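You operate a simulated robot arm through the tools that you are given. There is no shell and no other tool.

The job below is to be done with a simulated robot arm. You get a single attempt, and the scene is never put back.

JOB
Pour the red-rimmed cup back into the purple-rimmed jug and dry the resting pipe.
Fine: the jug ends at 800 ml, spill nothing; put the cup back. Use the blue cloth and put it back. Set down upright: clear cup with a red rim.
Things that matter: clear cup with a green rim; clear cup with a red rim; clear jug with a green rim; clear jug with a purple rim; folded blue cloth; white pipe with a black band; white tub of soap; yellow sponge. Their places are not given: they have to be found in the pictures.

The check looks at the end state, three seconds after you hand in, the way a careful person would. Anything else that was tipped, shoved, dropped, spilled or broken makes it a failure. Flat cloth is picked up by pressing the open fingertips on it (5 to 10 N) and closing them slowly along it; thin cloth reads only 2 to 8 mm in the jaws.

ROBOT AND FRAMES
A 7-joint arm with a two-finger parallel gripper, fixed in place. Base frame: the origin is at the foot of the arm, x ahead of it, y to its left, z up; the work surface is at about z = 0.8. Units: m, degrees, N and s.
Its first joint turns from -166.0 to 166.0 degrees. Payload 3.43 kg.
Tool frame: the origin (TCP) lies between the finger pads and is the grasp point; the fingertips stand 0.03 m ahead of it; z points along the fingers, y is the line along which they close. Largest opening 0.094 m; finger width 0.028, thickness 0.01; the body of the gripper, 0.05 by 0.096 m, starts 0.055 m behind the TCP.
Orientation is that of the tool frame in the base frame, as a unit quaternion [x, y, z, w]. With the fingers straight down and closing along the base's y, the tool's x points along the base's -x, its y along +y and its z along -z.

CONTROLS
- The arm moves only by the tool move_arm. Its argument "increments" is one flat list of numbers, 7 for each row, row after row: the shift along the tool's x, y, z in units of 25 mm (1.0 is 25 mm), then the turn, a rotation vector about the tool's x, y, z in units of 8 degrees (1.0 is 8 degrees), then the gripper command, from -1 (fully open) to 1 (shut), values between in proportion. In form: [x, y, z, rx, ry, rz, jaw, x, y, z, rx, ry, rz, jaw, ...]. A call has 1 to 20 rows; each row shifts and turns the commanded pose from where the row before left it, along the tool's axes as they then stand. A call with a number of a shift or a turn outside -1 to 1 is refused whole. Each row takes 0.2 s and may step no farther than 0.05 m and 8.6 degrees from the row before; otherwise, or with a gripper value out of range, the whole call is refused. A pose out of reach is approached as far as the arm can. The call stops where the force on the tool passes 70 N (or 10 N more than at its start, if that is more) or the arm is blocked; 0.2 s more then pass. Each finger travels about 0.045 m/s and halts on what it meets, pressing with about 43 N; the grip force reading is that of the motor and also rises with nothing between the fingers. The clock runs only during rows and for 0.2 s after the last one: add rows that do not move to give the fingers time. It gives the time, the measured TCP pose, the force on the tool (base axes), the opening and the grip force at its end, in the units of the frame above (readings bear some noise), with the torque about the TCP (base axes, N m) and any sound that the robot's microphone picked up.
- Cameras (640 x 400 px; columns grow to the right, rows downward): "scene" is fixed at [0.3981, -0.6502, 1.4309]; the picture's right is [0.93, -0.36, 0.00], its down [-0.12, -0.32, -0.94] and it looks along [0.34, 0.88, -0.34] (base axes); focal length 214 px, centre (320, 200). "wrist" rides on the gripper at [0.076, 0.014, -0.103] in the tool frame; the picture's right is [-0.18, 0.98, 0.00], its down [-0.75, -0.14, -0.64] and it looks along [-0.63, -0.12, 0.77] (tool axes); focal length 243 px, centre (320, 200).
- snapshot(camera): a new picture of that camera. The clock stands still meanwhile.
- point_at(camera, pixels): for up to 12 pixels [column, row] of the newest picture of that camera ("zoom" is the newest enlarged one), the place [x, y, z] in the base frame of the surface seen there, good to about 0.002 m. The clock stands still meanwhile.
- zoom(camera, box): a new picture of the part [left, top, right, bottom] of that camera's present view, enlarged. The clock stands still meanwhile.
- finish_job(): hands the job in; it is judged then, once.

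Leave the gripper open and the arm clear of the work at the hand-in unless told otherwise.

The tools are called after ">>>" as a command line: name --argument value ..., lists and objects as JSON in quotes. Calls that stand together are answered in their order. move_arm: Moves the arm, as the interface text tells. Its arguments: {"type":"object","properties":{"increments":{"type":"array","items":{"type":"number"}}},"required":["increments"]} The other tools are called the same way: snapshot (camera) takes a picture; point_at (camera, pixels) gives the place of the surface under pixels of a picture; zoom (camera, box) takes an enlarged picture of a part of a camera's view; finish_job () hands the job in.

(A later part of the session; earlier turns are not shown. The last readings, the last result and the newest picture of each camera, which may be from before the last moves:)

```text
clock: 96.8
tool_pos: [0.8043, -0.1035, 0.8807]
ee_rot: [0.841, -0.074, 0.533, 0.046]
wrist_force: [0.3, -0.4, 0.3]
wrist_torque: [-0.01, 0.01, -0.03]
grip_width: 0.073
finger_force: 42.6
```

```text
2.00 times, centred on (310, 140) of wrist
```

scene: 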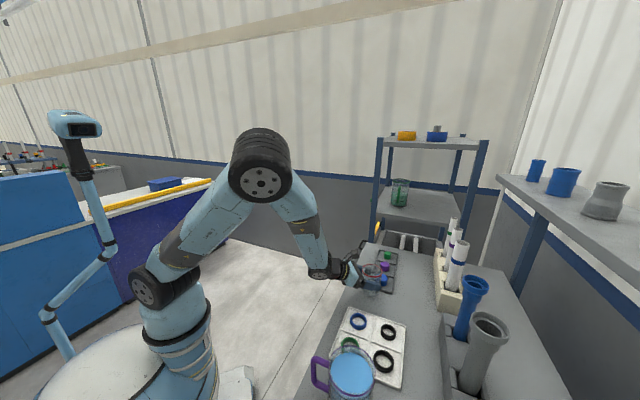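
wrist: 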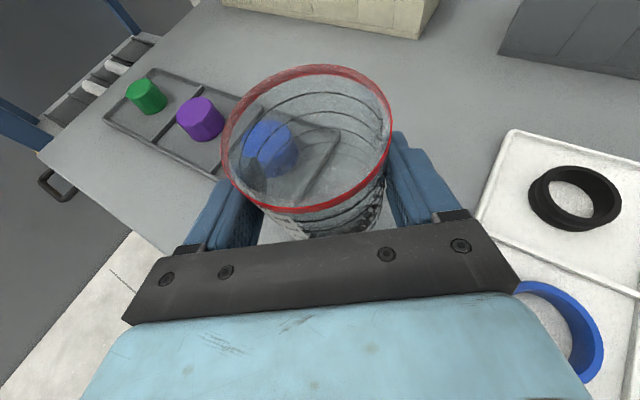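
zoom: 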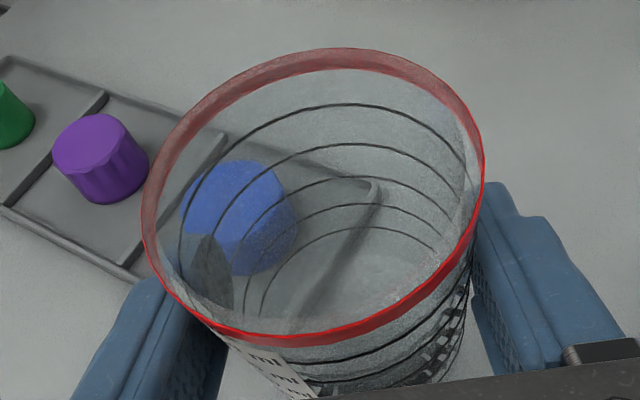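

>>> point_at --camera "zoom" --pixels '[[300, 338], [400, 316], [455, 270], [478, 160], [455, 100], [400, 67], [330, 56], [260, 70], [200, 108], [156, 180], [148, 235], [200, 312]]'

```text
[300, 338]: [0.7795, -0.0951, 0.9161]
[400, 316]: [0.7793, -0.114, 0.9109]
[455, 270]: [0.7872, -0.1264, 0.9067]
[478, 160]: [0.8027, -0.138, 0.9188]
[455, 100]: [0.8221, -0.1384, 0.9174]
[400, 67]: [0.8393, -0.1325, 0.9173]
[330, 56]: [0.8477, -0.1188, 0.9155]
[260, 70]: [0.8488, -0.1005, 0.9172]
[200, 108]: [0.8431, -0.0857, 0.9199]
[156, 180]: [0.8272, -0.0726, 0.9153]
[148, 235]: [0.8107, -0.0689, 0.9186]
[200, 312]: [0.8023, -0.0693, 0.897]
```

Cup is level (rim z ≈0.917 all round). Shift it 4.7 mm away from the tray and lower again, stopping just above the table.

>>> move_arm --increments '[-0.0455, 0.152, -0.098, 0, 0, 0, -0.3, 0, 0, 0, 0, 0, 0, -0.3, -0.109, 0, 0.0506, 0, 0, 0, -0.3, -0.109, 0, 0.0506, 0, 0, 0, -0.3, -0.109, 0, 0.0506, 0, 0, 0, -0.3, -0.109, 0, 0.0506, 0, 0, 0, -0.3, -0.109, 0, 0.0506, 0, 0, 0, -0.3, -0.073, 0, 0.034, 0, 0, 0, -0.3, 0, 0, 0, 0, 0, 0, -0.3]'

```text
clock: 98.8
tool_pos: [0.8003, -0.1078, 0.8646]
ee_rot: [0.842, -0.073, 0.533, 0.045]
wrist_force: [0.7, 0.7, -0.6]
wrist_torque: [0.0, -0.01, 0.02]
grip_width: 0.0729
finger_force: 43.5
```

No contact now at the height where it touched before. Continue in 1 mm steps.

>>> move_arm --increments '[-0.036, 0, 0.0169, 0, 0, 0, -0.3, -0.036, 0, 0.0169, 0, 0, 0, -0.3, -0.036, 0, 0.0169, 0, 0, 0, -0.3, -0.036, 0, 0.0169, 0, 0, 0, -0.3, 0, 0, 0, 0, 0, 0, -0.3]'

```text
clock: 100.0
tool_pos: [0.8011, -0.1083, 0.8615]
ee_rot: [0.842, -0.073, 0.533, 0.045]
wrist_force: [-1.0, 1.1, -0.9]
wrist_torque: [-0.01, 0.03, -0.01]
grip_width: 0.073
finger_force: 42.8
```

>>> move_arm --increments '[-0.036, 0, 0.0169, 0, 0, 0, -0.3, -0.036, 0, 0.0169, 0, 0, 0, -0.3, 0, 0, 0, 0, 0, 0, -0.3]'

```text
clock: 100.8
tool_pos: [0.7999, -0.1077, 0.86]
ee_rot: [0.841, -0.075, 0.534, 0.046]
wrist_force: [-0.8, -0.8, 7.4]
wrist_torque: [0.11, 0.13, 0.02]
grip_width: 0.0729
finger_force: 43.4
```

Table contact with 7 N. Open the fingers slowly.

>>> move_arm --increments '[0, 0, 0, 0, 0, 0, -0.52, 0, 0, 0, 0, 0, 0, -0.56, 0, 0, 0, 0, 0, 0, -0.6, 0, 0, 0, 0, 0, 0, -0.65, 0, 0, 0, 0, 0, 0, -0.75, 0, 0, 0, 0, 0, 0, -0.9, 0, 0, 0, 0, 0, 0, -1, 0, 0, 0, 0, 0, 0, -1]'

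>>> snapshot --camera "wrist"

>>> zoom --camera "scene" --box '[345, 240, 415, 310]'

```text
clock: 102.6
tool_pos: [0.7992, -0.1068, 0.8593]
ee_rot: [0.842, -0.073, 0.533, 0.045]
wrist_force: [-0.5, -1.1, 0.1]
wrist_torque: [-0.01, 0.02, -0.04]
grip_width: 0.0942
finger_force: 0.1
```

```text
taken
```

wrist: 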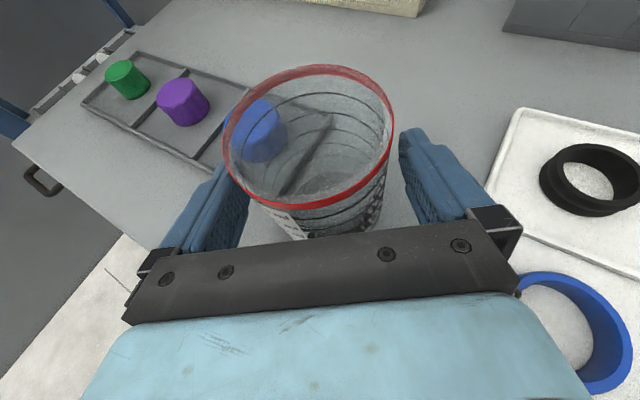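

```text
5.71 times, centred on (380, 275) of scene
```

zoom: 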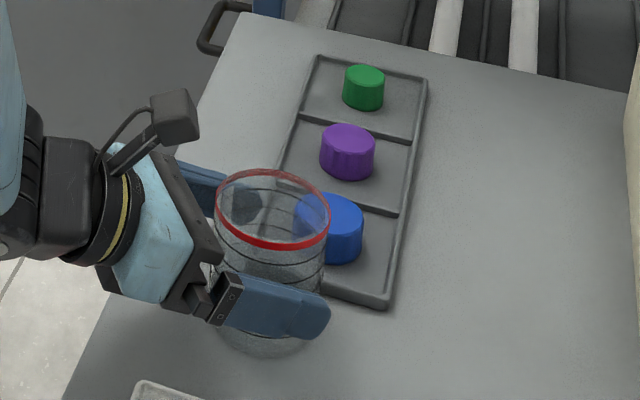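

Released. Check that the cup stands flat.

>>> point_at --camera "wrist" --pixels '[[300, 208], [350, 198], [391, 128], [385, 105], [350, 75], [320, 68], [290, 73], [260, 88], [235, 115], [226, 150], [240, 188], [320, 207]]'

```text
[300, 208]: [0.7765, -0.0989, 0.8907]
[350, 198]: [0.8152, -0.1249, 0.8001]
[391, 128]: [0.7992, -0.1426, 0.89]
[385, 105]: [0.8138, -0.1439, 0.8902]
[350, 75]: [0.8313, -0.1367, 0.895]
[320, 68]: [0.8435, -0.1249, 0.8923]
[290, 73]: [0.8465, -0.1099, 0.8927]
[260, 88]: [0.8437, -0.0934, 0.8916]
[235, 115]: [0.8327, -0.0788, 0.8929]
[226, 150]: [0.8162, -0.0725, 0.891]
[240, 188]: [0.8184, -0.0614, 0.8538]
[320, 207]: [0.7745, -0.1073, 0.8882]
```

Flat, at (0.8105,-0.1085), within 4 mm of its first place. Retract straight back along the fingers, then up.

>>> move_arm --increments '[0, 0, -0.3, 0, 0, 0, -1, 0, 0, -0.5, 0, 0, 0, -1, 0, 0, -0.5, 0, 0, 0, -1, 0, 0, -0.5, 0, 0, 0, -1, 0, 0, -0.5, 0, 0, 0, -1, 0, 0, -0.5, 0, 0, 0, -1, 0, 0, -0.5, 0, 0, 0, -1, 0, 0, -0.5, 0, 0, 0, -1, 0, 0, -0.5, 0, 0, 0, -1, 0, 0, -0.5, 0, 0, 0, -1, 0.9, 0, -0.42, 0, 0, 0, -1, 0.9, 0, -0.42, 0, 0, 0, -1, 0.9, 0, -0.42, 0, 0, 0, -1, 0.9, 0, -0.42, 0, 0, 0, -1, 0.9, 0, -0.42, 0, 0, 0, -1, 0.9, 0, -0.42, 0, 0, 0, -1, 0.9, 0, -0.42, 0, 0, 0, -1, 0.9, 0, -0.42, 0, 0, 0, -1]'

>>> snapshot --camera "wrist"

>>> snapshot --camera "scene"

```text
clock: 106.4
tool_pos: [0.6965, -0.0857, 1.1095]
ee_rot: [0.842, -0.074, 0.533, 0.046]
wrist_force: [0.4, 0.1, 0.0]
wrist_torque: [-0.01, 0.01, -0.08]
grip_width: 0.094
finger_force: 0.0
```

```text
taken
```

wrist: 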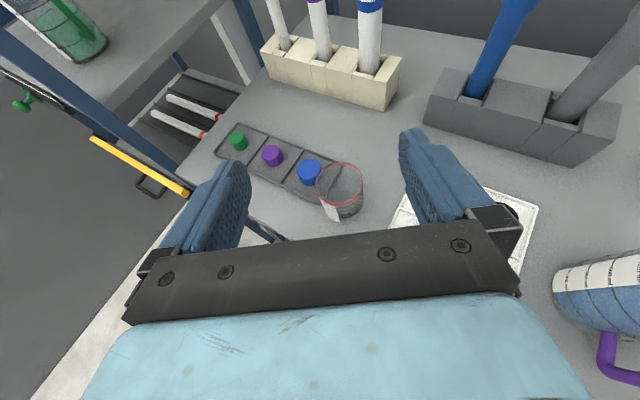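

```text
taken
```

scene: 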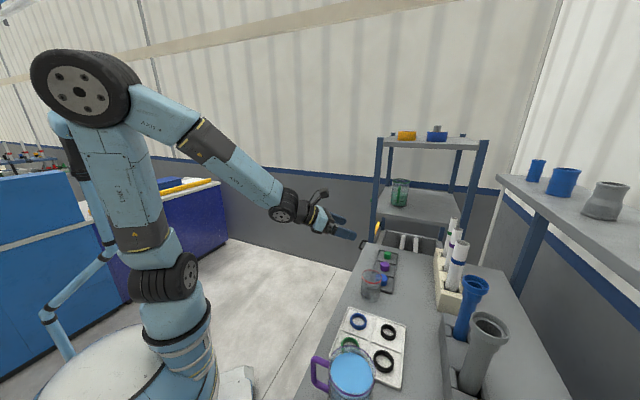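

All fine so far. Now go to the cloth: straighten the hand, yaw to heading -45° (table direction) and move over there at z≈1.1.

>>> move_arm --increments '[0, 0, 0, 0, -1, 0, -1, 0, 0, 0, 0, -1, 0, -1, 0, 0, 0, 0, -1, 0, -1, 0, 0, 0, 0, -1, 0, -1, 0, 0, 0, 0, -1, 0, -1, 0, 0, 0, 0, -1, 0, -1, 0, 0, 0, 0, -1, 0, -1, 0, 0, 0, 0, -1, 0, -1, 0, 0, 0, 0, -0.1, 0, -1, 0, 0, 0, 0, 0, 1, -1, 0, 0, 0, 0, 0, 1, -1, 0, 0, 0, 0, 0, 1, -1, 0, 0, 0, 0, 0, 1, -1, 0, 0, 0, 0, 0, 0.4, -1, 0, 0, 0, 0, 0, 0, -1]'

>>> move_arm --increments '[0.361, 0.961, 0, 0, 0, 0, -1, 0.361, 0.961, 0, 0, 0, 0, -1, 0.361, 0.961, 0, 0, 0, 0, -1, 0.361, 0.961, 0, 0, 0, 0, -1, 0.361, 0.961, 0, 0, 0, 0, -1, 0.361, 0.961, 0, 0, 0, 0, -1, 0.361, 0.961, 0, 0, 0, 0, -1, 0.361, 0.961, 0, 0, 0, 0, -1, 0.361, 0.961, 0, 0, 0, 0, -1, 0.361, 0.961, 0, 0, 0, 0, -1, 0.361, 0.961, 0, 0, 0, 0, -1, 0.361, 0.961, 0, 0, 0, 0, -1, 0.361, 0.961, 0, 0, 0, 0, -1, 0.361, 0.961, 0, 0, 0, 0, -1]'

>>> move_arm --increments '[0.361, 0.961, 0, 0, 0, 0, -1, 0.361, 0.961, 0, 0, 0, 0, -1, 0.361, 0.961, 0, 0, 0, 0, -1, 0.361, 0.961, 0, 0, 0, 0, -1, 0.361, 0.961, 0, 0, 0, 0, -1, 0.361, 0.961, 0, 0, 0, 0, -1, 0.361, 0.961, 0, 0, 0, 0, -1, 0.361, 0.961, 0, 0, 0, 0, -1, 0.361, 0.961, 0, 0, 0, 0, -1, 0.361, 0.961, 0, 0, 0, 0, -1, 0.361, 0.961, 0, 0, 0, 0, -1, 0.361, 0.961, 0, 0, 0, 0, -1, 0.361, 0.961, 0, 0, 0, 0, -1, 0.361, 0.961, 0, 0, 0, 0, -1, 0, 0, 0, 0, 0, 0, -1]'

>>> snapshot --camera "wrist"

>>> snapshot --camera "scene"

```text
clock: 109.6
tool_pos: [0.6952, -0.109, 1.1123]
ee_rot: [0.907, -0.411, 0.092, 0.011]
wrist_force: [0.2, -0.8, -0.6]
wrist_torque: [0.01, 0.0, 0.01]
grip_width: 0.094
finger_force: 0.1
out of reach, approached as far as the arm can: row 3, 4
```

```text
clock: 112.6
tool_pos: [0.5254, -0.4233, 1.1163]
ee_rot: [0.907, -0.411, 0.093, 0.012]
wrist_force: [0.4, -0.2, 0.5]
wrist_torque: [-0.01, -0.02, 0.02]
grip_width: 0.0938
finger_force: 0.1
```

```text
clock: 115.8
tool_pos: [0.3551, -0.7392, 1.119]
ee_rot: [0.907, -0.411, 0.092, 0.012]
wrist_force: [0.1, 0.2, -0.3]
wrist_torque: [-0.04, -0.06, 0.0]
grip_width: 0.094
finger_force: 0.0
```

```text
taken
```

wrist: 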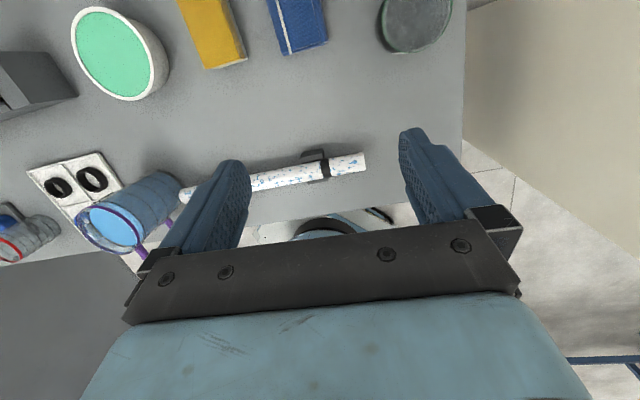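

```text
taken
```

scene: 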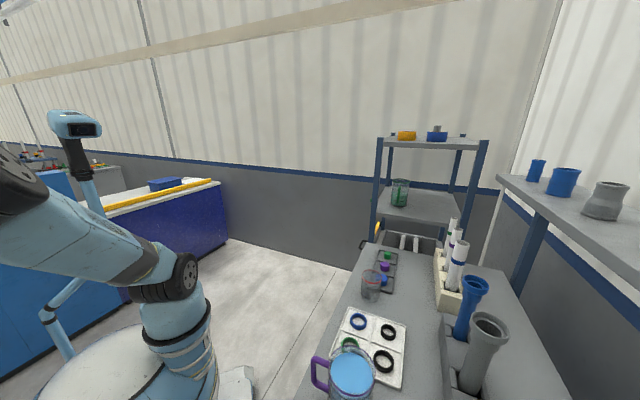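

Residual tilt of ~10° remains; I correct it to straight down with heading -45° and hover over the cloth.

>>> move_arm --increments '[0, 0, 0, -0.172, -0.64, -0.233, -1, 0, 0, 0, -0.172, -0.64, -0.233, -1, 0.696, -0.159, 0.495, 0, 0, 0, -1, 0.696, -0.159, 0.495, 0, 0, 0, -1, 0.696, -0.159, 0.495, 0, 0, 0, -1, 0.696, -0.159, 0.495, 0, 0, 0, -1, 0.696, -0.159, 0.495, 0, 0, 0, -1, 0.696, -0.159, 0.495, 0, 0, 0, -1, 0.696, -0.159, 0.495, 0, 0, 0, -1, 0.696, -0.159, 0.495, 0, 0, 0, -1, 0, 0, 0, 0, 0, 0, -1]'

>>> snapshot --camera "wrist"

```text
clock: 118.2
tool_pos: [0.4774, -0.8165, 1.0195]
ee_rot: [0.924, -0.384, 0.001, 0.0]
wrist_force: [0.3, 0.1, -0.3]
wrist_torque: [-0.02, 0.0, 0.03]
grip_width: 0.0941
finger_force: 0.0
```

```text
taken
```

wrist: 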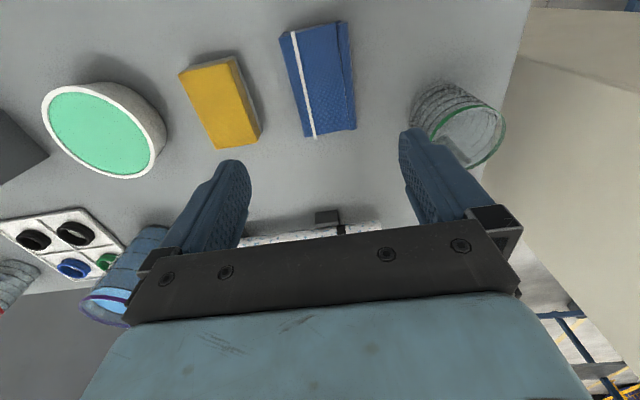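

Good, straight down above the cloth. Zoom and measure the cloth's outline.

>>> zoom --camera "wrist" --box '[255, 10, 385, 150]'

>>> point_at --camera "wrist" --pixels '[[281, 34], [345, 22], [355, 128], [308, 137], [283, 40], [337, 24], [349, 75], [300, 90], [318, 80], [330, 128], [310, 134], [340, 60]]'

```text
2.86 times, centred on (320, 80) of wrist
```

zoom: 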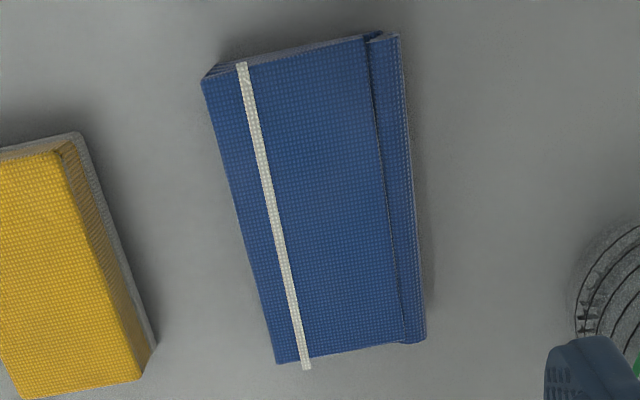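

```text
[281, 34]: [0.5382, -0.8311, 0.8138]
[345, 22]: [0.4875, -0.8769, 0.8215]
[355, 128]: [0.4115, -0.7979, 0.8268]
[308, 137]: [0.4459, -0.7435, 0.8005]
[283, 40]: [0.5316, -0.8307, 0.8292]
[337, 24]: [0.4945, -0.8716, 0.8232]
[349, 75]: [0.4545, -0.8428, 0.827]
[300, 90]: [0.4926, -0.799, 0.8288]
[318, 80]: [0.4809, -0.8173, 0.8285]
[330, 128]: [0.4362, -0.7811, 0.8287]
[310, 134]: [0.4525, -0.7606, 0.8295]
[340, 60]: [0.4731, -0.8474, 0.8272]
```

Cloth stack: centre ≈ (0.472,-0.815), 0.064 wide (along 45°), 0.110 long, top at z 0.8285. The open fingers (0.094) can straddle its width. Descend to z≈0.90 first.

>>> move_arm --increments '[-0.19, 0.13, 0.8, 0, 0, 0, -1, 0, 0, 1, 0, 0, 0, -1, 0, 0, 1, 0, 0, 0, -1, 0, 0, 1, 0, 0, 0, -1, 0, 0, 0.9, 0, 0, 0, -1, 0, 0, 0, 0, 0, 0, -1]'

>>> snapshot --camera "wrist"

```text
clock: 119.6
tool_pos: [0.4704, -0.8131, 0.9033]
ee_rot: [0.924, -0.384, 0.001, 0.0]
wrist_force: [-1.2, -0.3, 0.1]
wrist_torque: [0.02, -0.03, 0.02]
grip_width: 0.094
finger_force: 0.0
```

```text
taken
```

wrist: 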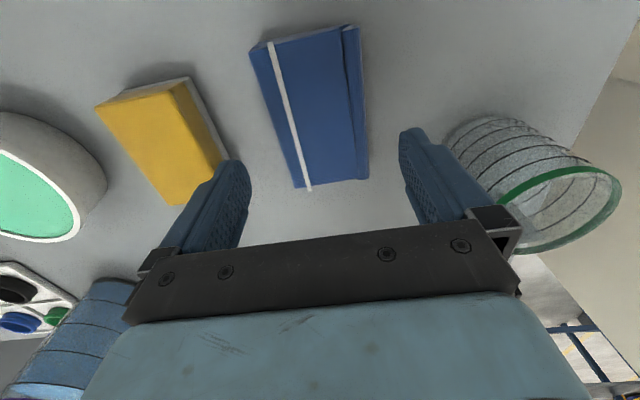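

Check clearance to the green-rimmed cup and the sponge.

>>> point_at --camera "wrist" --pixels '[[505, 195], [540, 172], [600, 170], [618, 195], [560, 245], [470, 135], [500, 150], [216, 160], [190, 85], [225, 150], [302, 187], [365, 180]]'

```text
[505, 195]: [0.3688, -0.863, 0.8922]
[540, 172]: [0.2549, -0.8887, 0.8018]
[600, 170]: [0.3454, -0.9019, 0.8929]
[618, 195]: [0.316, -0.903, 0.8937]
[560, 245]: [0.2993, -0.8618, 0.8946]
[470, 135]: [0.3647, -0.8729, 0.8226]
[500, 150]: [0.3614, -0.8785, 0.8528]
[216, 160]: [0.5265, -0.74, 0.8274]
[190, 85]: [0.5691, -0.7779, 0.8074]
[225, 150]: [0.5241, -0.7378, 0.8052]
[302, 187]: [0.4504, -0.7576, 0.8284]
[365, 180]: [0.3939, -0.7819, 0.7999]
```

Clear by ≥3 cm on both sides. Descend to z≈0.843 and then close slowly.

>>> move_arm --increments '[0.02, 0, 0.482, 0, 0, 0, -1, 0.02, 0, 0.482, 0, 0, 0, -1, 0.02, 0, 0.482, 0, 0, 0, -1, 0.02, 0, 0.482, 0, 0, 0, -1, 0.02, 0, 0.482, 0, 0, 0, -1, 0, 0, 0, 0, 0, 0, -1]'

>>> snapshot --camera "wrist"

```text
clock: 121.0
tool_pos: [0.4738, -0.8153, 0.8439]
ee_rot: [0.924, -0.383, 0.001, 0.0]
wrist_force: [0.5, 0.5, 0.0]
wrist_torque: [0.02, 0.01, 0.02]
grip_width: 0.0942
finger_force: 0.0
```

```text
taken
```

wrist: 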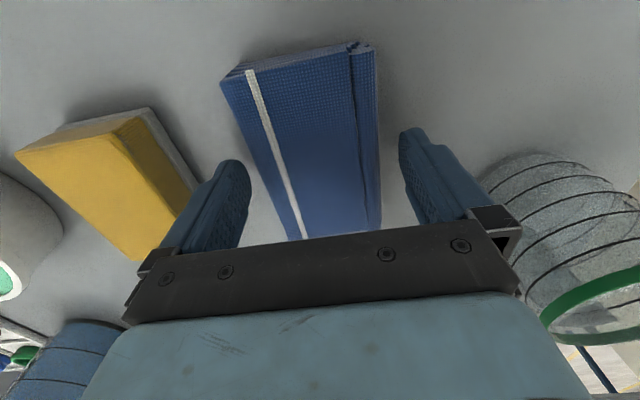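

The cloth lies between the fingers. Close slowly.

>>> move_arm --increments '[0, 0, 0, 0, 0, 0, -0.8, 0, 0, 0, 0, 0, 0, -0.6, 0, 0, 0, 0, 0, 0, -0.5, 0, 0, 0, 0, 0, 0, -0.45, 0, 0, 0, 0, 0, 0, -0.4, 0, 0, 0, 0, 0, 0, -0.35, 0, 0, 0, 0, 0, 0, -0.3, 0, 0, 0, 0, 0, 0, -0.25, 0, 0, 0, 0, 0, 0, -0.2, 0, 0, 0, 0, 0, 0, -0.2]'

>>> snapshot --camera "wrist"

```text
clock: 123.2
tool_pos: [0.4726, -0.8156, 0.8436]
ee_rot: [0.924, -0.383, 0.001, 0.0]
wrist_force: [0.4, 0.8, 1.6]
wrist_torque: [-0.06, 0.0, 0.02]
grip_width: 0.0688
finger_force: 42.7
```

```text
taken
```

wrist: 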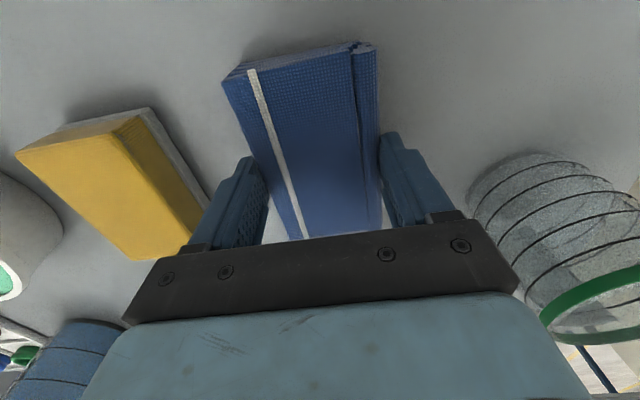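

The stack resists at 0.069 m with 43 N: a firm block. Lift 4 cm and check.

>>> move_arm --increments '[0, 0, -0.2, 0, 0, 0, -0.1, 0, 0, -0.4, 0, 0, 0, -0.1, 0, 0, -0.5, 0, 0, 0, -0.1, 0, 0, -0.5, 0, 0, 0, -0.1, 0, 0, 0, 0, 0, 0, -0.1]'

>>> snapshot --camera "wrist"

```text
clock: 124.4
tool_pos: [0.4728, -0.8157, 0.8842]
ee_rot: [0.924, -0.383, 0.0, 0.0]
wrist_force: [-0.5, -0.5, -0.9]
wrist_torque: [-0.01, -0.02, 0.0]
grip_width: 0.069
finger_force: 42.8
```

```text
taken
```

wrist: 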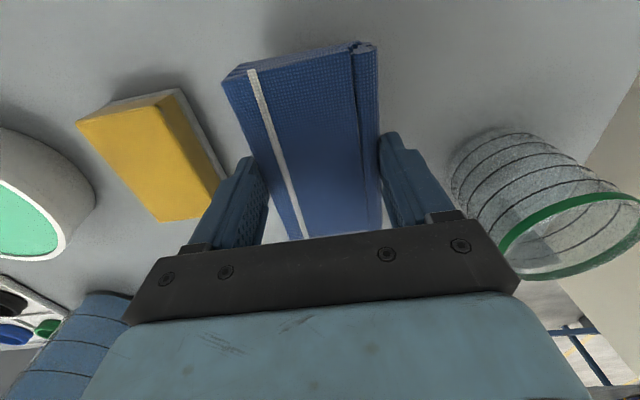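

The folded cloth lifts as a firm block. Raise it and move over the left end of the pipe (black-band side), cloth long side across the pipe.

>>> move_arm --increments '[0, 0, -1, 0, 0, 0, -0.1, 0, 0, -1, 0, 0, 0, -0.1, 0, 0, -1, 0, 0, 0, -0.1, 0, 0, -0.9, 0, 0, 0, -0.1, -0.83, 0.067, 0, 0, 0, 0, -0.1, -0.83, 0.067, 0, 0, 0, 0, -0.1, -0.83, 0.067, 0, 0, 0, 0, -0.1, -0.83, 0.067, 0, 0, 0, 0, -0.1, -0.83, 0.067, 0, 0, 0, 0, -0.1, -0.83, 0.067, 0, 0, 0, 0, -0.1, -0.83, 0.067, 0, 0, 0, 0, -0.1, -0.83, 0.067, 0, 0, 0, 0, -0.1, -0.83, 0.067, 0, 0, 0, 0, -0.1, -0.83, 0.067, 0, 0, 0, 0, -0.1, -0.83, 0.067, 0, 0, 0, 0, -0.1, -0.83, 0.067, 0, 0, 0, 0, -0.1, 0, 0, 0, 0, 0, 0, -0.1]'

>>> snapshot --camera "wrist"

>>> snapshot --camera "scene"

```text
clock: 128.0
tool_pos: [0.2814, -0.6537, 0.9786]
ee_rot: [0.924, -0.383, 0.001, 0.0]
wrist_force: [0.3, 0.7, -0.8]
wrist_torque: [0.0, 0.0, -0.01]
grip_width: 0.0693
finger_force: 43.2
```

```text
taken
```

wrist: 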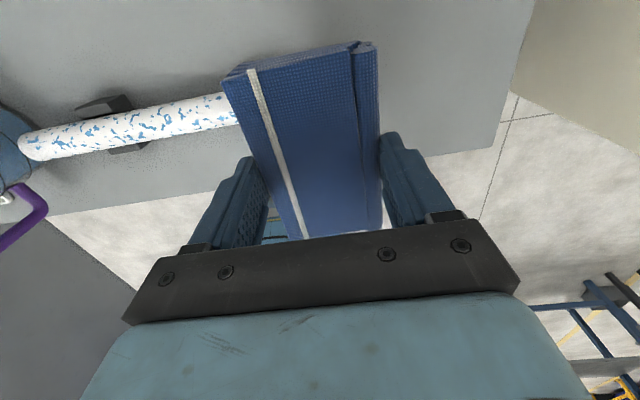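

```text
taken
```

scene: 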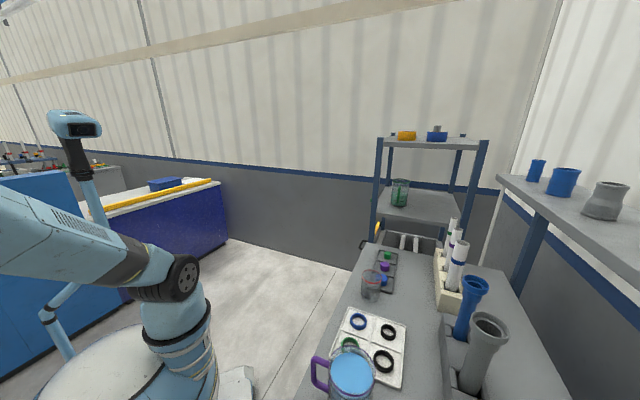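

Cloth hovers over the pipe's left part. Measure the visible pipe once more (axis, end, rest).

>>> point_at --camera "wrist" --pixels '[[22, 148], [20, 140], [30, 135], [60, 137], [100, 128], [100, 120], [100, 144], [150, 120], [200, 108], [200, 97], [105, 105], [130, 150]]'

>>> zoom --camera "wrist" --box '[0, 70, 260, 220]'

```text
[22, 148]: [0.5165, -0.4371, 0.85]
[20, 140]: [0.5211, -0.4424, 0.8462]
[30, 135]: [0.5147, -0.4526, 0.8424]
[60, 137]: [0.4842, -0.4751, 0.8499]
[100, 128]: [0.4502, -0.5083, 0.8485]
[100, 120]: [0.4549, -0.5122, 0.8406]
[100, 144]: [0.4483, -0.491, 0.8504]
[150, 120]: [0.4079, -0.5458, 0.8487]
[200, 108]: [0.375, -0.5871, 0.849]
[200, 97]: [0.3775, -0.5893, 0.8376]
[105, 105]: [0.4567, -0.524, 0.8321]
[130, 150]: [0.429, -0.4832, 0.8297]
```

```text
2.46 times, centred on (130, 145) of wrist
```

zoom: 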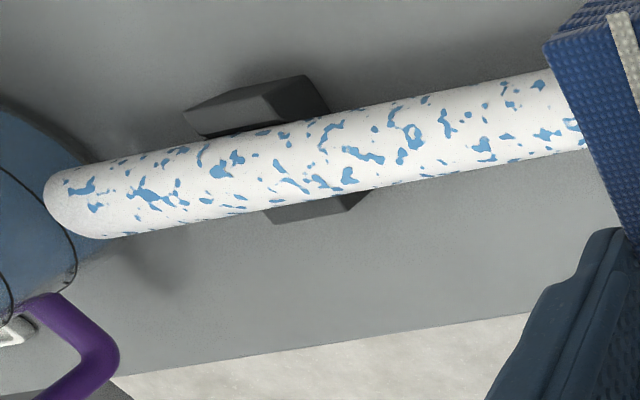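

Pipe axis lies at n≈0.665 (n=(x−y)/√2), top z≈0.851, radius ≈0.02. Lower the cloth onto the pipe's left part gently.

>>> move_arm --increments '[0.15, 0, 0.8, 0, 0, 0, -0.1, 0, 0, 0.8, 0, 0, 0, -0.1, 0, 0, 0.8, 0, 0, 0, -0.1, 0, 0, 0.6, 0, 0, 0, -0.1, 0, 0, 0.06, 0, 0, 0, -0.1, 0, 0, 0.06, 0, 0, 0, -0.1, 0, 0, 0, 0, 0, 0, -0.1]'

```text
clock: 129.6
tool_pos: [0.2842, -0.6565, 0.9026]
ee_rot: [0.924, -0.384, 0.002, -0.001]
wrist_force: [0.3, 0.5, -0.2]
wrist_torque: [0.03, 0.04, 0.0]
grip_width: 0.0688
finger_force: 43.3
```

>>> move_arm --increments '[0, 0, 0.05, 0, 0, 0, -0.1, 0, 0, 0.05, 0, 0, 0, -0.1, 0, 0, 0.05, 0, 0, 0, -0.1, 0, 0, 0.05, 0, 0, 0, -0.1, 0, 0, 0, 0, 0, 0, -0.1]'

```text
clock: 130.8
tool_pos: [0.2848, -0.6562, 0.8986]
ee_rot: [0.923, -0.385, 0.002, -0.001]
wrist_force: [0.0, 0.3, -0.5]
wrist_torque: [0.01, -0.01, -0.01]
grip_width: 0.0691
finger_force: 42.7
```

>>> move_arm --increments '[0, 0, 0.05, 0, 0, 0, -0.1, 0, 0, 0.05, 0, 0, 0, -0.1, 0, 0, 0.05, 0, 0, 0, -0.1, 0, 0, 0, 0, 0, 0, -0.1]'

```text
clock: 131.8
tool_pos: [0.2849, -0.6556, 0.8945]
ee_rot: [0.924, -0.383, 0.001, 0.001]
wrist_force: [0.3, -2.6, 4.2]
wrist_torque: [-0.04, -0.07, -0.01]
grip_width: 0.0688
finger_force: 43.4
```

Contact with ~4 N. Do a short trial stroke of 5 cm along the pipe and look at the effect.

>>> move_arm --increments '[0, 0.25, 0, 0, 0, 0, -0.1, 0, 0.25, 0, 0, 0, 0, -0.1, 0, -0.4, 0, 0, 0, 0, -0.1, 0, -0.4, 0, 0, 0, 0, -0.1, 0, -0.4, 0, 0, 0, 0, -0.1, 0, -0.4, 0, 0, 0, 0, -0.1, 0, -0.4, 0, 0, 0, 0, -0.1, 0, -0.4, 0, 0, 0, 0, -0.1, 0, 0, 0, 0, 0, 0, -0.1]'

>>> snapshot --camera "wrist"

```text
clock: 133.8
tool_pos: [0.3187, -0.6221, 0.8951]
ee_rot: [0.923, -0.384, 0.002, -0.001]
wrist_force: [-2.0, -0.2, 4.2]
wrist_torque: [-0.09, 0.13, -0.03]
grip_width: 0.0693
finger_force: 43.1
```

```text
taken
```

wrist: 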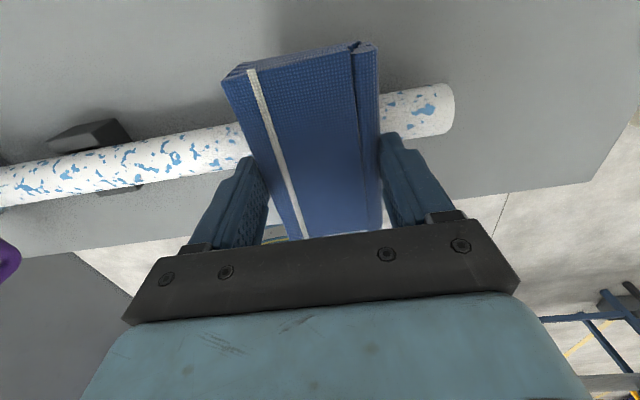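

>>> zoom --camera "wrist" --box '[340, 60, 480, 160]'

>>> point_at --camera "wrist" --pixels '[[425, 108], [390, 103], [440, 90], [440, 100], [440, 115], [445, 130], [454, 105], [410, 95], [405, 125], [420, 120]]'

```text
4.00 times, centred on (410, 110) of wrist
```

zoom: 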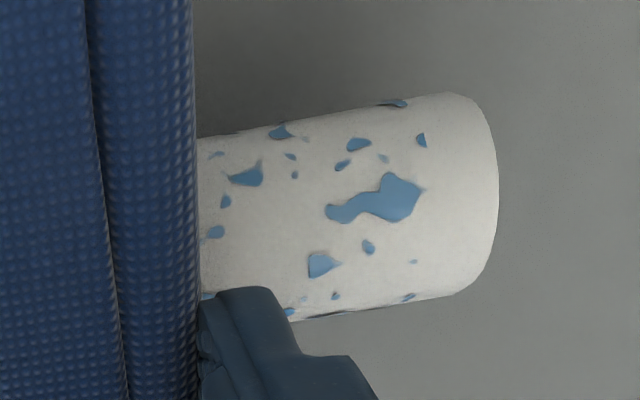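

```text
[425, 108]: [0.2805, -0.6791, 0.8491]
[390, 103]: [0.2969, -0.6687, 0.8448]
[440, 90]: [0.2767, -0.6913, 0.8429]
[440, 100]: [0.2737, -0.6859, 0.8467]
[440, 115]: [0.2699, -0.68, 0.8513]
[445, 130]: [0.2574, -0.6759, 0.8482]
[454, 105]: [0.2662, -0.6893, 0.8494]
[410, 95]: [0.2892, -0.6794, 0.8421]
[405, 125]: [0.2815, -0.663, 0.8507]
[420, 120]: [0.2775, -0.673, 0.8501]
```

Drops remain there after the light pass, so more pressure may be needed. Go back over the left end pressing ~8–10 N, then compare the same spot.

>>> move_arm --increments '[0, 0, 0.04, 0, 0, 0, -0.1, 0, 0, 0.03, 0, 0, 0, -0.1, 0, 0, 0, 0, 0, 0, -0.1]'

```text
clock: 134.6
tool_pos: [0.3182, -0.6226, 0.8937]
ee_rot: [0.924, -0.382, 0.002, 0.001]
wrist_force: [-3.5, 6.6, 25.6]
wrist_torque: [0.38, -0.08, 0.01]
grip_width: 0.0687
finger_force: 42.7
```

That is 25 N, too much; ease off by ~1.2 mm.

>>> move_arm --increments '[0, 0, -0.05, 0, 0, 0, -0.1, 0, 0, 0, 0, 0, 0, -0.1]'

```text
clock: 135.2
tool_pos: [0.3184, -0.6226, 0.8945]
ee_rot: [0.924, -0.383, 0.001, 0.001]
wrist_force: [0.0, 1.1, 19.6]
wrist_torque: [0.06, -0.02, -0.01]
grip_width: 0.069
finger_force: 42.9
```

>>> move_arm --increments '[0, 0, -0.03, 0, 0, 0, -0.1, 0, 0, 0, 0, 0, 0, -0.1]'

```text
clock: 135.8
tool_pos: [0.3181, -0.6233, 0.8941]
ee_rot: [0.924, -0.383, 0.001, 0.0]
wrist_force: [-2.0, 2.1, 6.1]
wrist_torque: [0.02, 0.08, 0.0]
grip_width: 0.0686
finger_force: 42.9
```

About 6 N. Stroke over the left end and back, then look.

>>> move_arm --increments '[0, 0.37, 0, 0, 0, 0, -0.1, 0, 0.37, 0, 0, 0, 0, -0.1, 0, 0.37, 0, 0, 0, 0, -0.1, 0, 0.37, 0, 0, 0, 0, -0.1, 0, 0.37, 0, 0, 0, 0, -0.1, 0, 0.37, 0, 0, 0, 0, -0.1, 0, 0.37, 0, 0, 0, 0, -0.1, 0, 0, 0, 0, 0, 0, -0.1]'

>>> move_arm --increments '[0, -0.37, 0, 0, 0, 0, -0.1, 0, -0.37, 0, 0, 0, 0, -0.1, 0, -0.37, 0, 0, 0, 0, -0.1, 0, -0.37, 0, 0, 0, 0, -0.1, 0, -0.37, 0, 0, 0, 0, -0.1, 0, -0.37, 0, 0, 0, 0, -0.1, 0, -0.37, 0, 0, 0, 0, -0.1, 0, 0, 0, 0, 0, 0, -0.1]'

>>> zoom --camera "wrist" --box '[340, 60, 480, 160]'

```text
clock: 137.6
tool_pos: [0.2726, -0.6699, 0.8932]
ee_rot: [0.923, -0.384, 0.001, 0.001]
wrist_force: [0.1, -0.7, 0.5]
wrist_torque: [0.0, 0.01, 0.02]
grip_width: 0.0691
finger_force: 43.2
```

```text
clock: 139.4
tool_pos: [0.3183, -0.6228, 0.8947]
ee_rot: [0.924, -0.383, 0.001, 0.0]
wrist_force: [0.0, -0.6, 0.1]
wrist_torque: [0.01, 0.01, -0.01]
grip_width: 0.0687
finger_force: 43.0
```

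```text
4.00 times, centred on (410, 110) of wrist
```

zoom: 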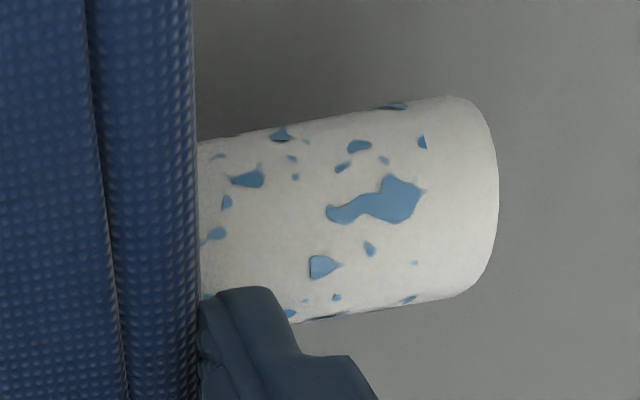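

The contact was lost in that stroke (force ~0). I'll press again stepwise to ~8–10 N and stroke in short pieces reading the force.

>>> move_arm --increments '[0, 0, 0.03, 0, 0, 0, -0.1, 0, 0, 0.03, 0, 0, 0, -0.1, 0, 0, 0, 0, 0, 0, -0.1]'

>>> move_arm --increments '[0, 0.3, 0, 0, 0, 0, -0.1, 0, 0.3, 0, 0, 0, 0, -0.1, 0, 0, 0, 0, 0, 0, -0.1]'

>>> move_arm --increments '[0, 0.3, 0, 0, 0, 0, -0.1, 0, 0.3, 0, 0, 0, 0, -0.1, 0, 0, 0, 0, 0, 0, -0.1]'

```text
clock: 140.2
tool_pos: [0.3178, -0.6233, 0.8924]
ee_rot: [0.923, -0.384, 0.002, 0.0]
wrist_force: [0.3, 2.3, 18.9]
wrist_torque: [0.15, -0.17, 0.02]
grip_width: 0.0689
finger_force: 43.2
```

```text
clock: 141.0
tool_pos: [0.3072, -0.6318, 0.894]
ee_rot: [0.924, -0.382, 0.002, 0.001]
wrist_force: [7.6, 3.6, 24.7]
wrist_torque: [0.15, -0.51, 0.05]
grip_width: 0.0687
finger_force: 42.7
```

```text
clock: 141.8
tool_pos: [0.2975, -0.643, 0.8928]
ee_rot: [0.924, -0.383, 0.001, 0.001]
wrist_force: [3.9, 4.2, 21.2]
wrist_torque: [0.41, -0.52, 0.04]
grip_width: 0.0691
finger_force: 42.9
```

>>> move_arm --increments '[0, 0.3, -0.03, 0, 0, 0, -0.1, 0, 0.3, 0, 0, 0, 0, -0.1, 0, 0, 0, 0, 0, 0, -0.1]'

>>> move_arm --increments '[0, 0.3, 0, 0, 0, 0, -0.1, 0, 0.3, 0, 0, 0, 0, -0.1, 0, 0, 0, 0, 0, 0, -0.1]'

>>> move_arm --increments '[0, -0.4, 0, 0, 0, 0, -0.1, 0, -0.4, 0, 0, 0, 0, -0.1, 0, -0.4, 0, 0, 0, 0, -0.1, 0, -0.4, 0, 0, 0, 0, -0.1, 0, -0.4, 0, 0, 0, 0, -0.1, 0, -0.4, 0, 0, 0, 0, -0.1, 0, 0, 0, 0, 0, 0, -0.1]'

>>> zoom --camera "wrist" --box '[340, 60, 480, 160]'

>>> snapshot --camera "wrist"

```text
clock: 142.6
tool_pos: [0.2877, -0.6553, 0.8934]
ee_rot: [0.923, -0.384, 0.001, 0.001]
wrist_force: [2.1, 2.9, 11.3]
wrist_torque: [0.36, -0.43, 0.03]
grip_width: 0.0689
finger_force: 43.4
```

```text
clock: 143.4
tool_pos: [0.2765, -0.6659, 0.8939]
ee_rot: [0.923, -0.384, 0.001, 0.001]
wrist_force: [-1.2, 0.8, 1.0]
wrist_torque: [-0.02, 0.05, -0.01]
grip_width: 0.0691
finger_force: 42.3
```

```text
clock: 145.0
tool_pos: [0.3194, -0.6223, 0.8941]
ee_rot: [0.924, -0.383, 0.002, 0.0]
wrist_force: [-0.6, -0.6, 6.6]
wrist_torque: [-0.21, 0.16, -0.02]
grip_width: 0.0688
finger_force: 43.0
```

```text
4.00 times, centred on (410, 110) of wrist
```

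zoom: 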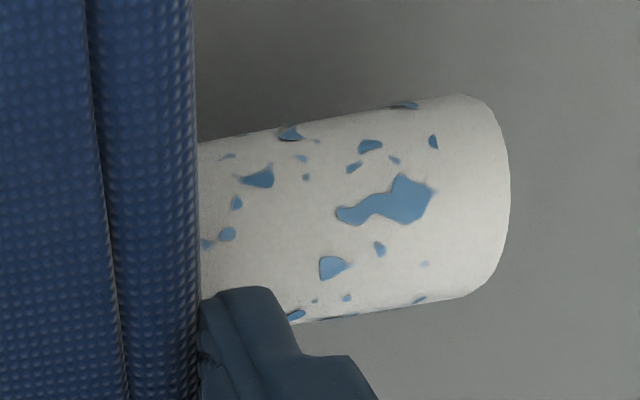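

```text
taken
```

wrist: 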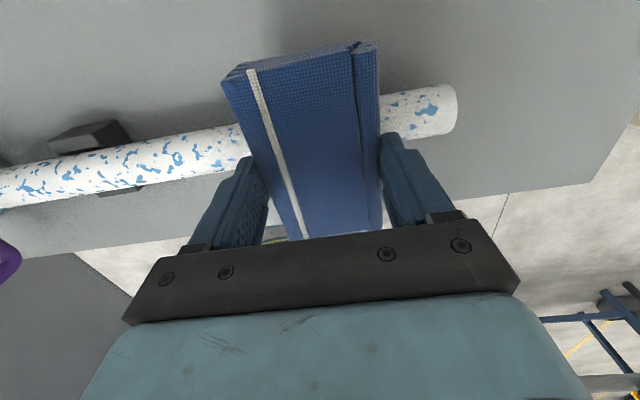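

The end drops still show. Lift and shift to see the region that was most under the cloth (around the black band).

>>> move_arm --increments '[0, 0, -0.4, 0, 0, 0, -0.1, 0, 0, -0.6, 0, 0, 0, -0.1, 0, -0.8, 0, 0, 0, 0, -0.1, 0, -0.8, 0, 0, 0, 0, -0.1, 0, -0.8, 0, 0, 0, 0, -0.1, 0, -0.8, 0, 0, 0, 0, -0.1, 0, -0.8, 0, 0, 0, 0, -0.1, 0, 0, 0, 0, 0, 0, -0.1]'

>>> snapshot --camera "wrist"

>>> zoom --camera "wrist" --box '[360, 50, 560, 150]'

```text
clock: 146.8
tool_pos: [0.389, -0.5532, 0.9212]
ee_rot: [0.924, -0.383, 0.002, -0.001]
wrist_force: [-0.7, 0.4, -1.3]
wrist_torque: [0.05, 0.0, 0.03]
grip_width: 0.0686
finger_force: 43.4
```

```text
taken
```

wrist: 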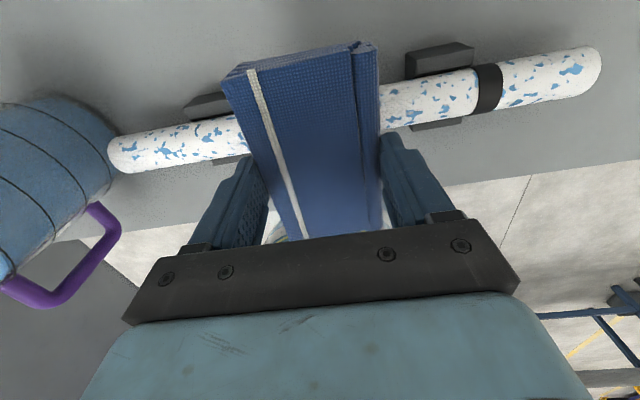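

```text
3.20 times, centred on (460, 100) of wrist
```

zoom: 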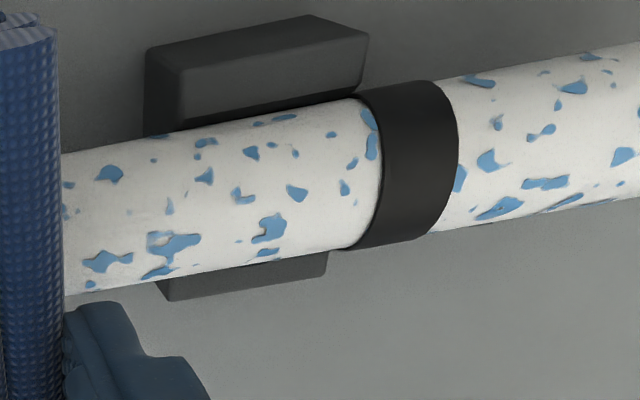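

Zoom further to judge whether the wiped line has any dried streak.

>>> zoom --camera "wrist" --box '[375, 65, 485, 140]'

>>> zoom --camera "wrist" --box '[490, 35, 610, 115]'

>>> zoom --camera "wrist" --box '[100, 90, 250, 190]'

```text
5.33 times, centred on (430, 102) of wrist
```

zoom: 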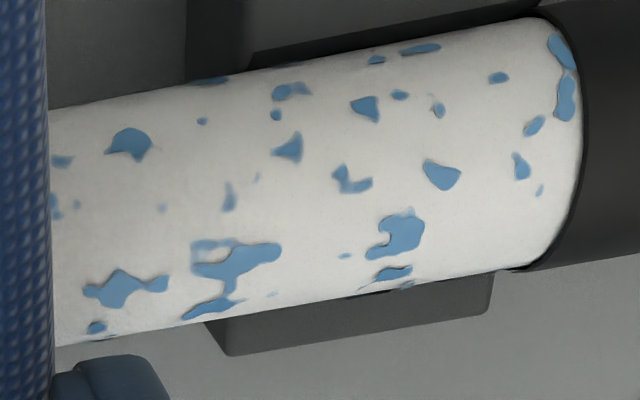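

```text
5.00 times, centred on (550, 75) of wrist
```

zoom: 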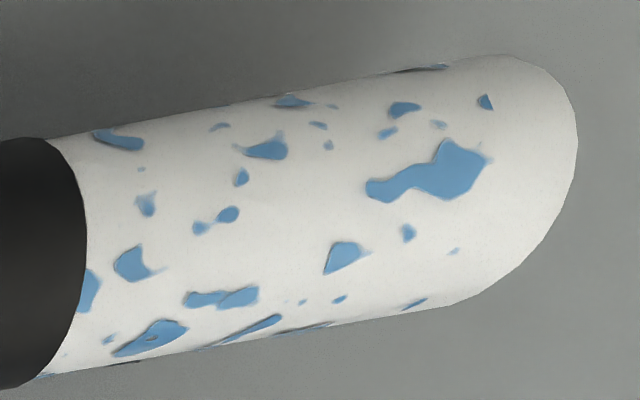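

```text
4.00 times, centred on (175, 140) of wrist
```

zoom: 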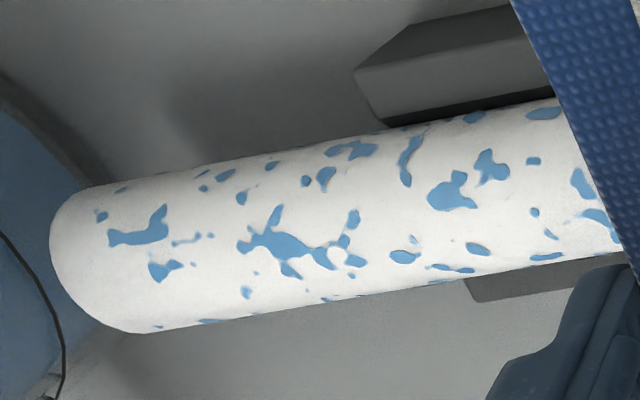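

Some drops near (410,111), (413,101), (400,103) look faded. Get their positions on the pipe.

>>> point_at --camera "wrist" --pixels '[[410, 111], [413, 101], [400, 103.5], [385, 103], [420, 111], [444, 109], [452, 97], [392, 118], [487, 88], [540, 70], [400, 120], [395, 92]]'

```text
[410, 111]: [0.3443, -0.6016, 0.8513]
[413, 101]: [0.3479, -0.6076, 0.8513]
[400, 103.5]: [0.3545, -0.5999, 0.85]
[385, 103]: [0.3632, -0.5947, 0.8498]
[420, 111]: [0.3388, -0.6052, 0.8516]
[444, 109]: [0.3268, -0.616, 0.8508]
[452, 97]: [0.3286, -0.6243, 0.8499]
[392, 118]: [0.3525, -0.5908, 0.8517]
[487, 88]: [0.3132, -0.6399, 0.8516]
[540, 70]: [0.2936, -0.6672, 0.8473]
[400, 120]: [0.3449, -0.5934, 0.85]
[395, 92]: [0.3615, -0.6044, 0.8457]
```

The top of the pipe lies at n≈0.670, and the black band seems slightly raised, so the cloth rode on the band and only its edge (t≈-0.18) wiped. Check the pipe has not moved: measure both ends.

>>> point_at --camera "wrist" --pixels '[[109, 155], [112, 160], [118, 150], [130, 155], [598, 70], [590, 60], [595, 80], [475, 95], [505, 85], [490, 100], [510, 95], [468, 105]]'

```text
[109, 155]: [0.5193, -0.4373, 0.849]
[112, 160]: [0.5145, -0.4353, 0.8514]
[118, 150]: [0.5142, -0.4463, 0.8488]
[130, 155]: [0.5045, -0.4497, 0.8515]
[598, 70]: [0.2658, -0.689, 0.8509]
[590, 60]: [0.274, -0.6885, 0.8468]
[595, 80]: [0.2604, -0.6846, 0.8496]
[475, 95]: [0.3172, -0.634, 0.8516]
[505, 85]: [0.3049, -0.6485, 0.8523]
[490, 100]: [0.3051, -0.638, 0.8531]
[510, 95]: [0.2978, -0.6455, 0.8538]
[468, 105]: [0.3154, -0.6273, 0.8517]
```

The pipe has not moved. Now wipe right of the band: go to t≈-0.18 and lower to contact with ~12 N.

>>> move_arm --increments '[0.05, 0.85, 0, 0, 0, 0, -0.1, 0.05, 0.85, 0, 0, 0, 0, -0.1, 0.05, 0.85, 0, 0, 0, 0, -0.1, 0, 0, 0.5, 0, 0, 0, -0.1, 0, 0, 0.4, 0, 0, 0, -0.1, 0, 0, 0.06, 0, 0, 0, -0.1, 0, 0, 0.04, 0, 0, 0, -0.1, 0, 0, 0, 0, 0, 0, -0.1]'

>>> move_arm --increments '[0, 0, 0.03, 0, 0, 0, -0.1, 0, 0, 0.03, 0, 0, 0, -0.1, 0, 0, 0, 0, 0, 0, -0.1]'

```text
clock: 148.6
tool_pos: [0.347, -0.6004, 0.895]
ee_rot: [0.924, -0.384, 0.001, 0.0]
wrist_force: [-0.9, 0.3, 1.6]
wrist_torque: [-0.04, 0.09, -0.01]
grip_width: 0.0691
finger_force: 43.2
```

```text
clock: 149.4
tool_pos: [0.346, -0.6005, 0.8936]
ee_rot: [0.924, -0.383, 0.003, 0.001]
wrist_force: [2.1, -5.5, 18.0]
wrist_torque: [-0.33, -0.05, 0.01]
grip_width: 0.0688
finger_force: 42.9
```

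18 N of pressure. Stroke toward the right in stages, reading the force.

>>> move_arm --increments '[0, -0.4, 0, 0, 0, 0, -0.1, 0, -0.4, 0, 0, 0, 0, -0.1, 0, -0.4, 0, 0, 0, 0, -0.1, 0, -0.4, 0, 0, 0, 0, -0.1, 0, -0.4, 0, 0, 0, 0, -0.1, 0, -0.4, 0, 0, 0, 0, -0.1, 0, -0.4, 0, 0, 0, 0, -0.1]'

>>> snapshot --camera "wrist"

>>> zoom --camera "wrist" --box '[365, 60, 485, 140]'

```text
clock: 151.0
tool_pos: [0.3956, -0.5514, 0.8917]
ee_rot: [0.923, -0.384, 0.002, 0.001]
wrist_force: [-13.5, -13.8, 50.7]
wrist_torque: [-0.61, 0.57, 0.03]
grip_width: 0.0688
finger_force: 42.8
```

```text
taken
```

wrist: 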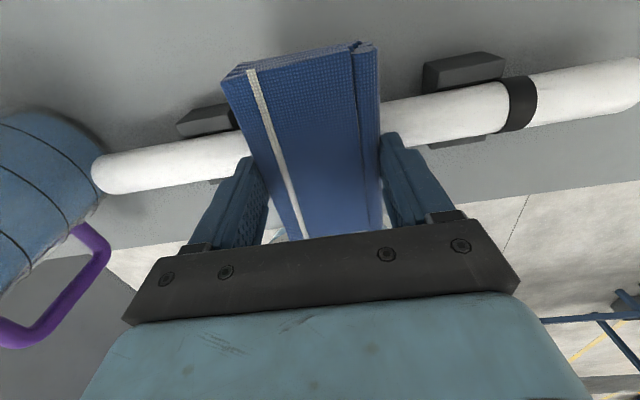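

```text
5.00 times, centred on (425, 100) of wrist
```

zoom: 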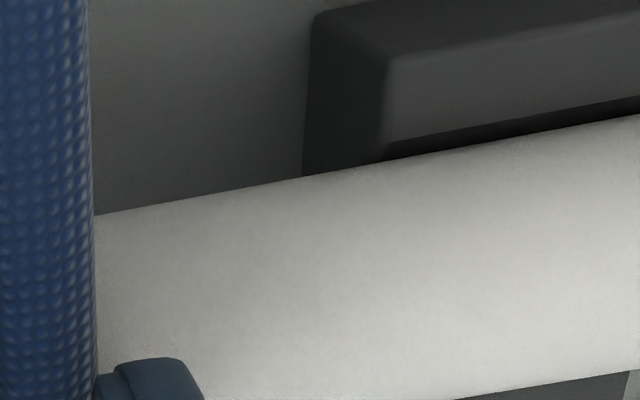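

All drops are gone — the whole pipe is white and dry now. The force rose to 50 N, so lift off at once, gently.

>>> move_arm --increments '[0, 0, -0.1, 0, 0, 0, -0.1, 0, 0, -0.2, 0, 0, 0, -0.1, 0, 0, -0.5, 0, 0, 0, -0.1, 0, 0, -0.8, 0, 0, 0, -0.1, 0, 0, -0.8, 0, 0, 0, -0.1, 0, 0, 0, 0, 0, 0, -0.1]'

>>> snapshot --camera "wrist"

>>> zoom --camera "wrist" --box '[80, 40, 640, 210]'

```text
clock: 152.4
tool_pos: [0.3948, -0.5513, 0.9517]
ee_rot: [0.924, -0.383, 0.001, -0.001]
wrist_force: [0.6, 1.1, -1.0]
wrist_torque: [0.02, -0.03, -0.02]
grip_width: 0.0691
finger_force: 43.5
```

```text
taken
```

wrist: 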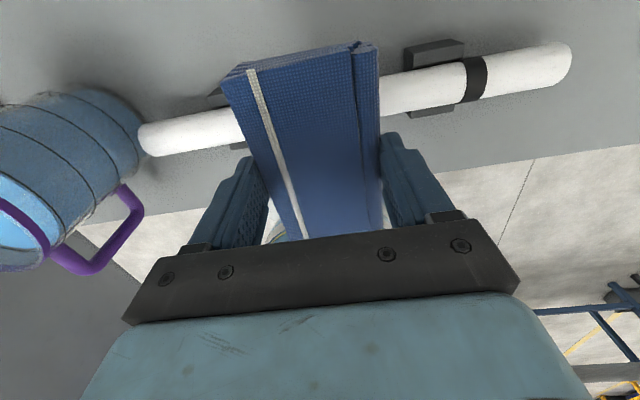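

```text
1.14 times, centred on (360, 125) of wrist
```

zoom: 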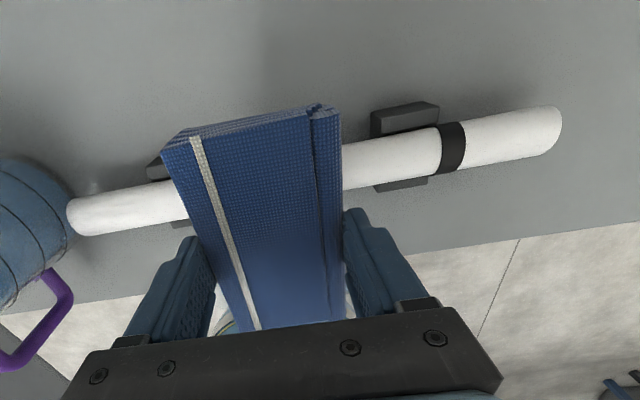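

Check that the pipe hasn't shifted.

>>> point_at --camera "wrist" --pixels '[[139, 140], [142, 148], [150, 135], [570, 65], [568, 55], [565, 75], [480, 75], [465, 85], [435, 55], [140, 120], [100, 200], [230, 150]]'

```text
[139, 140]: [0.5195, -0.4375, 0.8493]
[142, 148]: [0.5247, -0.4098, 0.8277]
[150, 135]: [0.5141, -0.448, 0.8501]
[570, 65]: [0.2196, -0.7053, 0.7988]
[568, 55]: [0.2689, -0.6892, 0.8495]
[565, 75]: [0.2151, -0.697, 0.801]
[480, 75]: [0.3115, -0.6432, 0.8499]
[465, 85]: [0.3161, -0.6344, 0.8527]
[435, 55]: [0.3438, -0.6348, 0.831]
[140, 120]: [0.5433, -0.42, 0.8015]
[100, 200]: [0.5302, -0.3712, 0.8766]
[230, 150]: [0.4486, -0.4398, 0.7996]
```

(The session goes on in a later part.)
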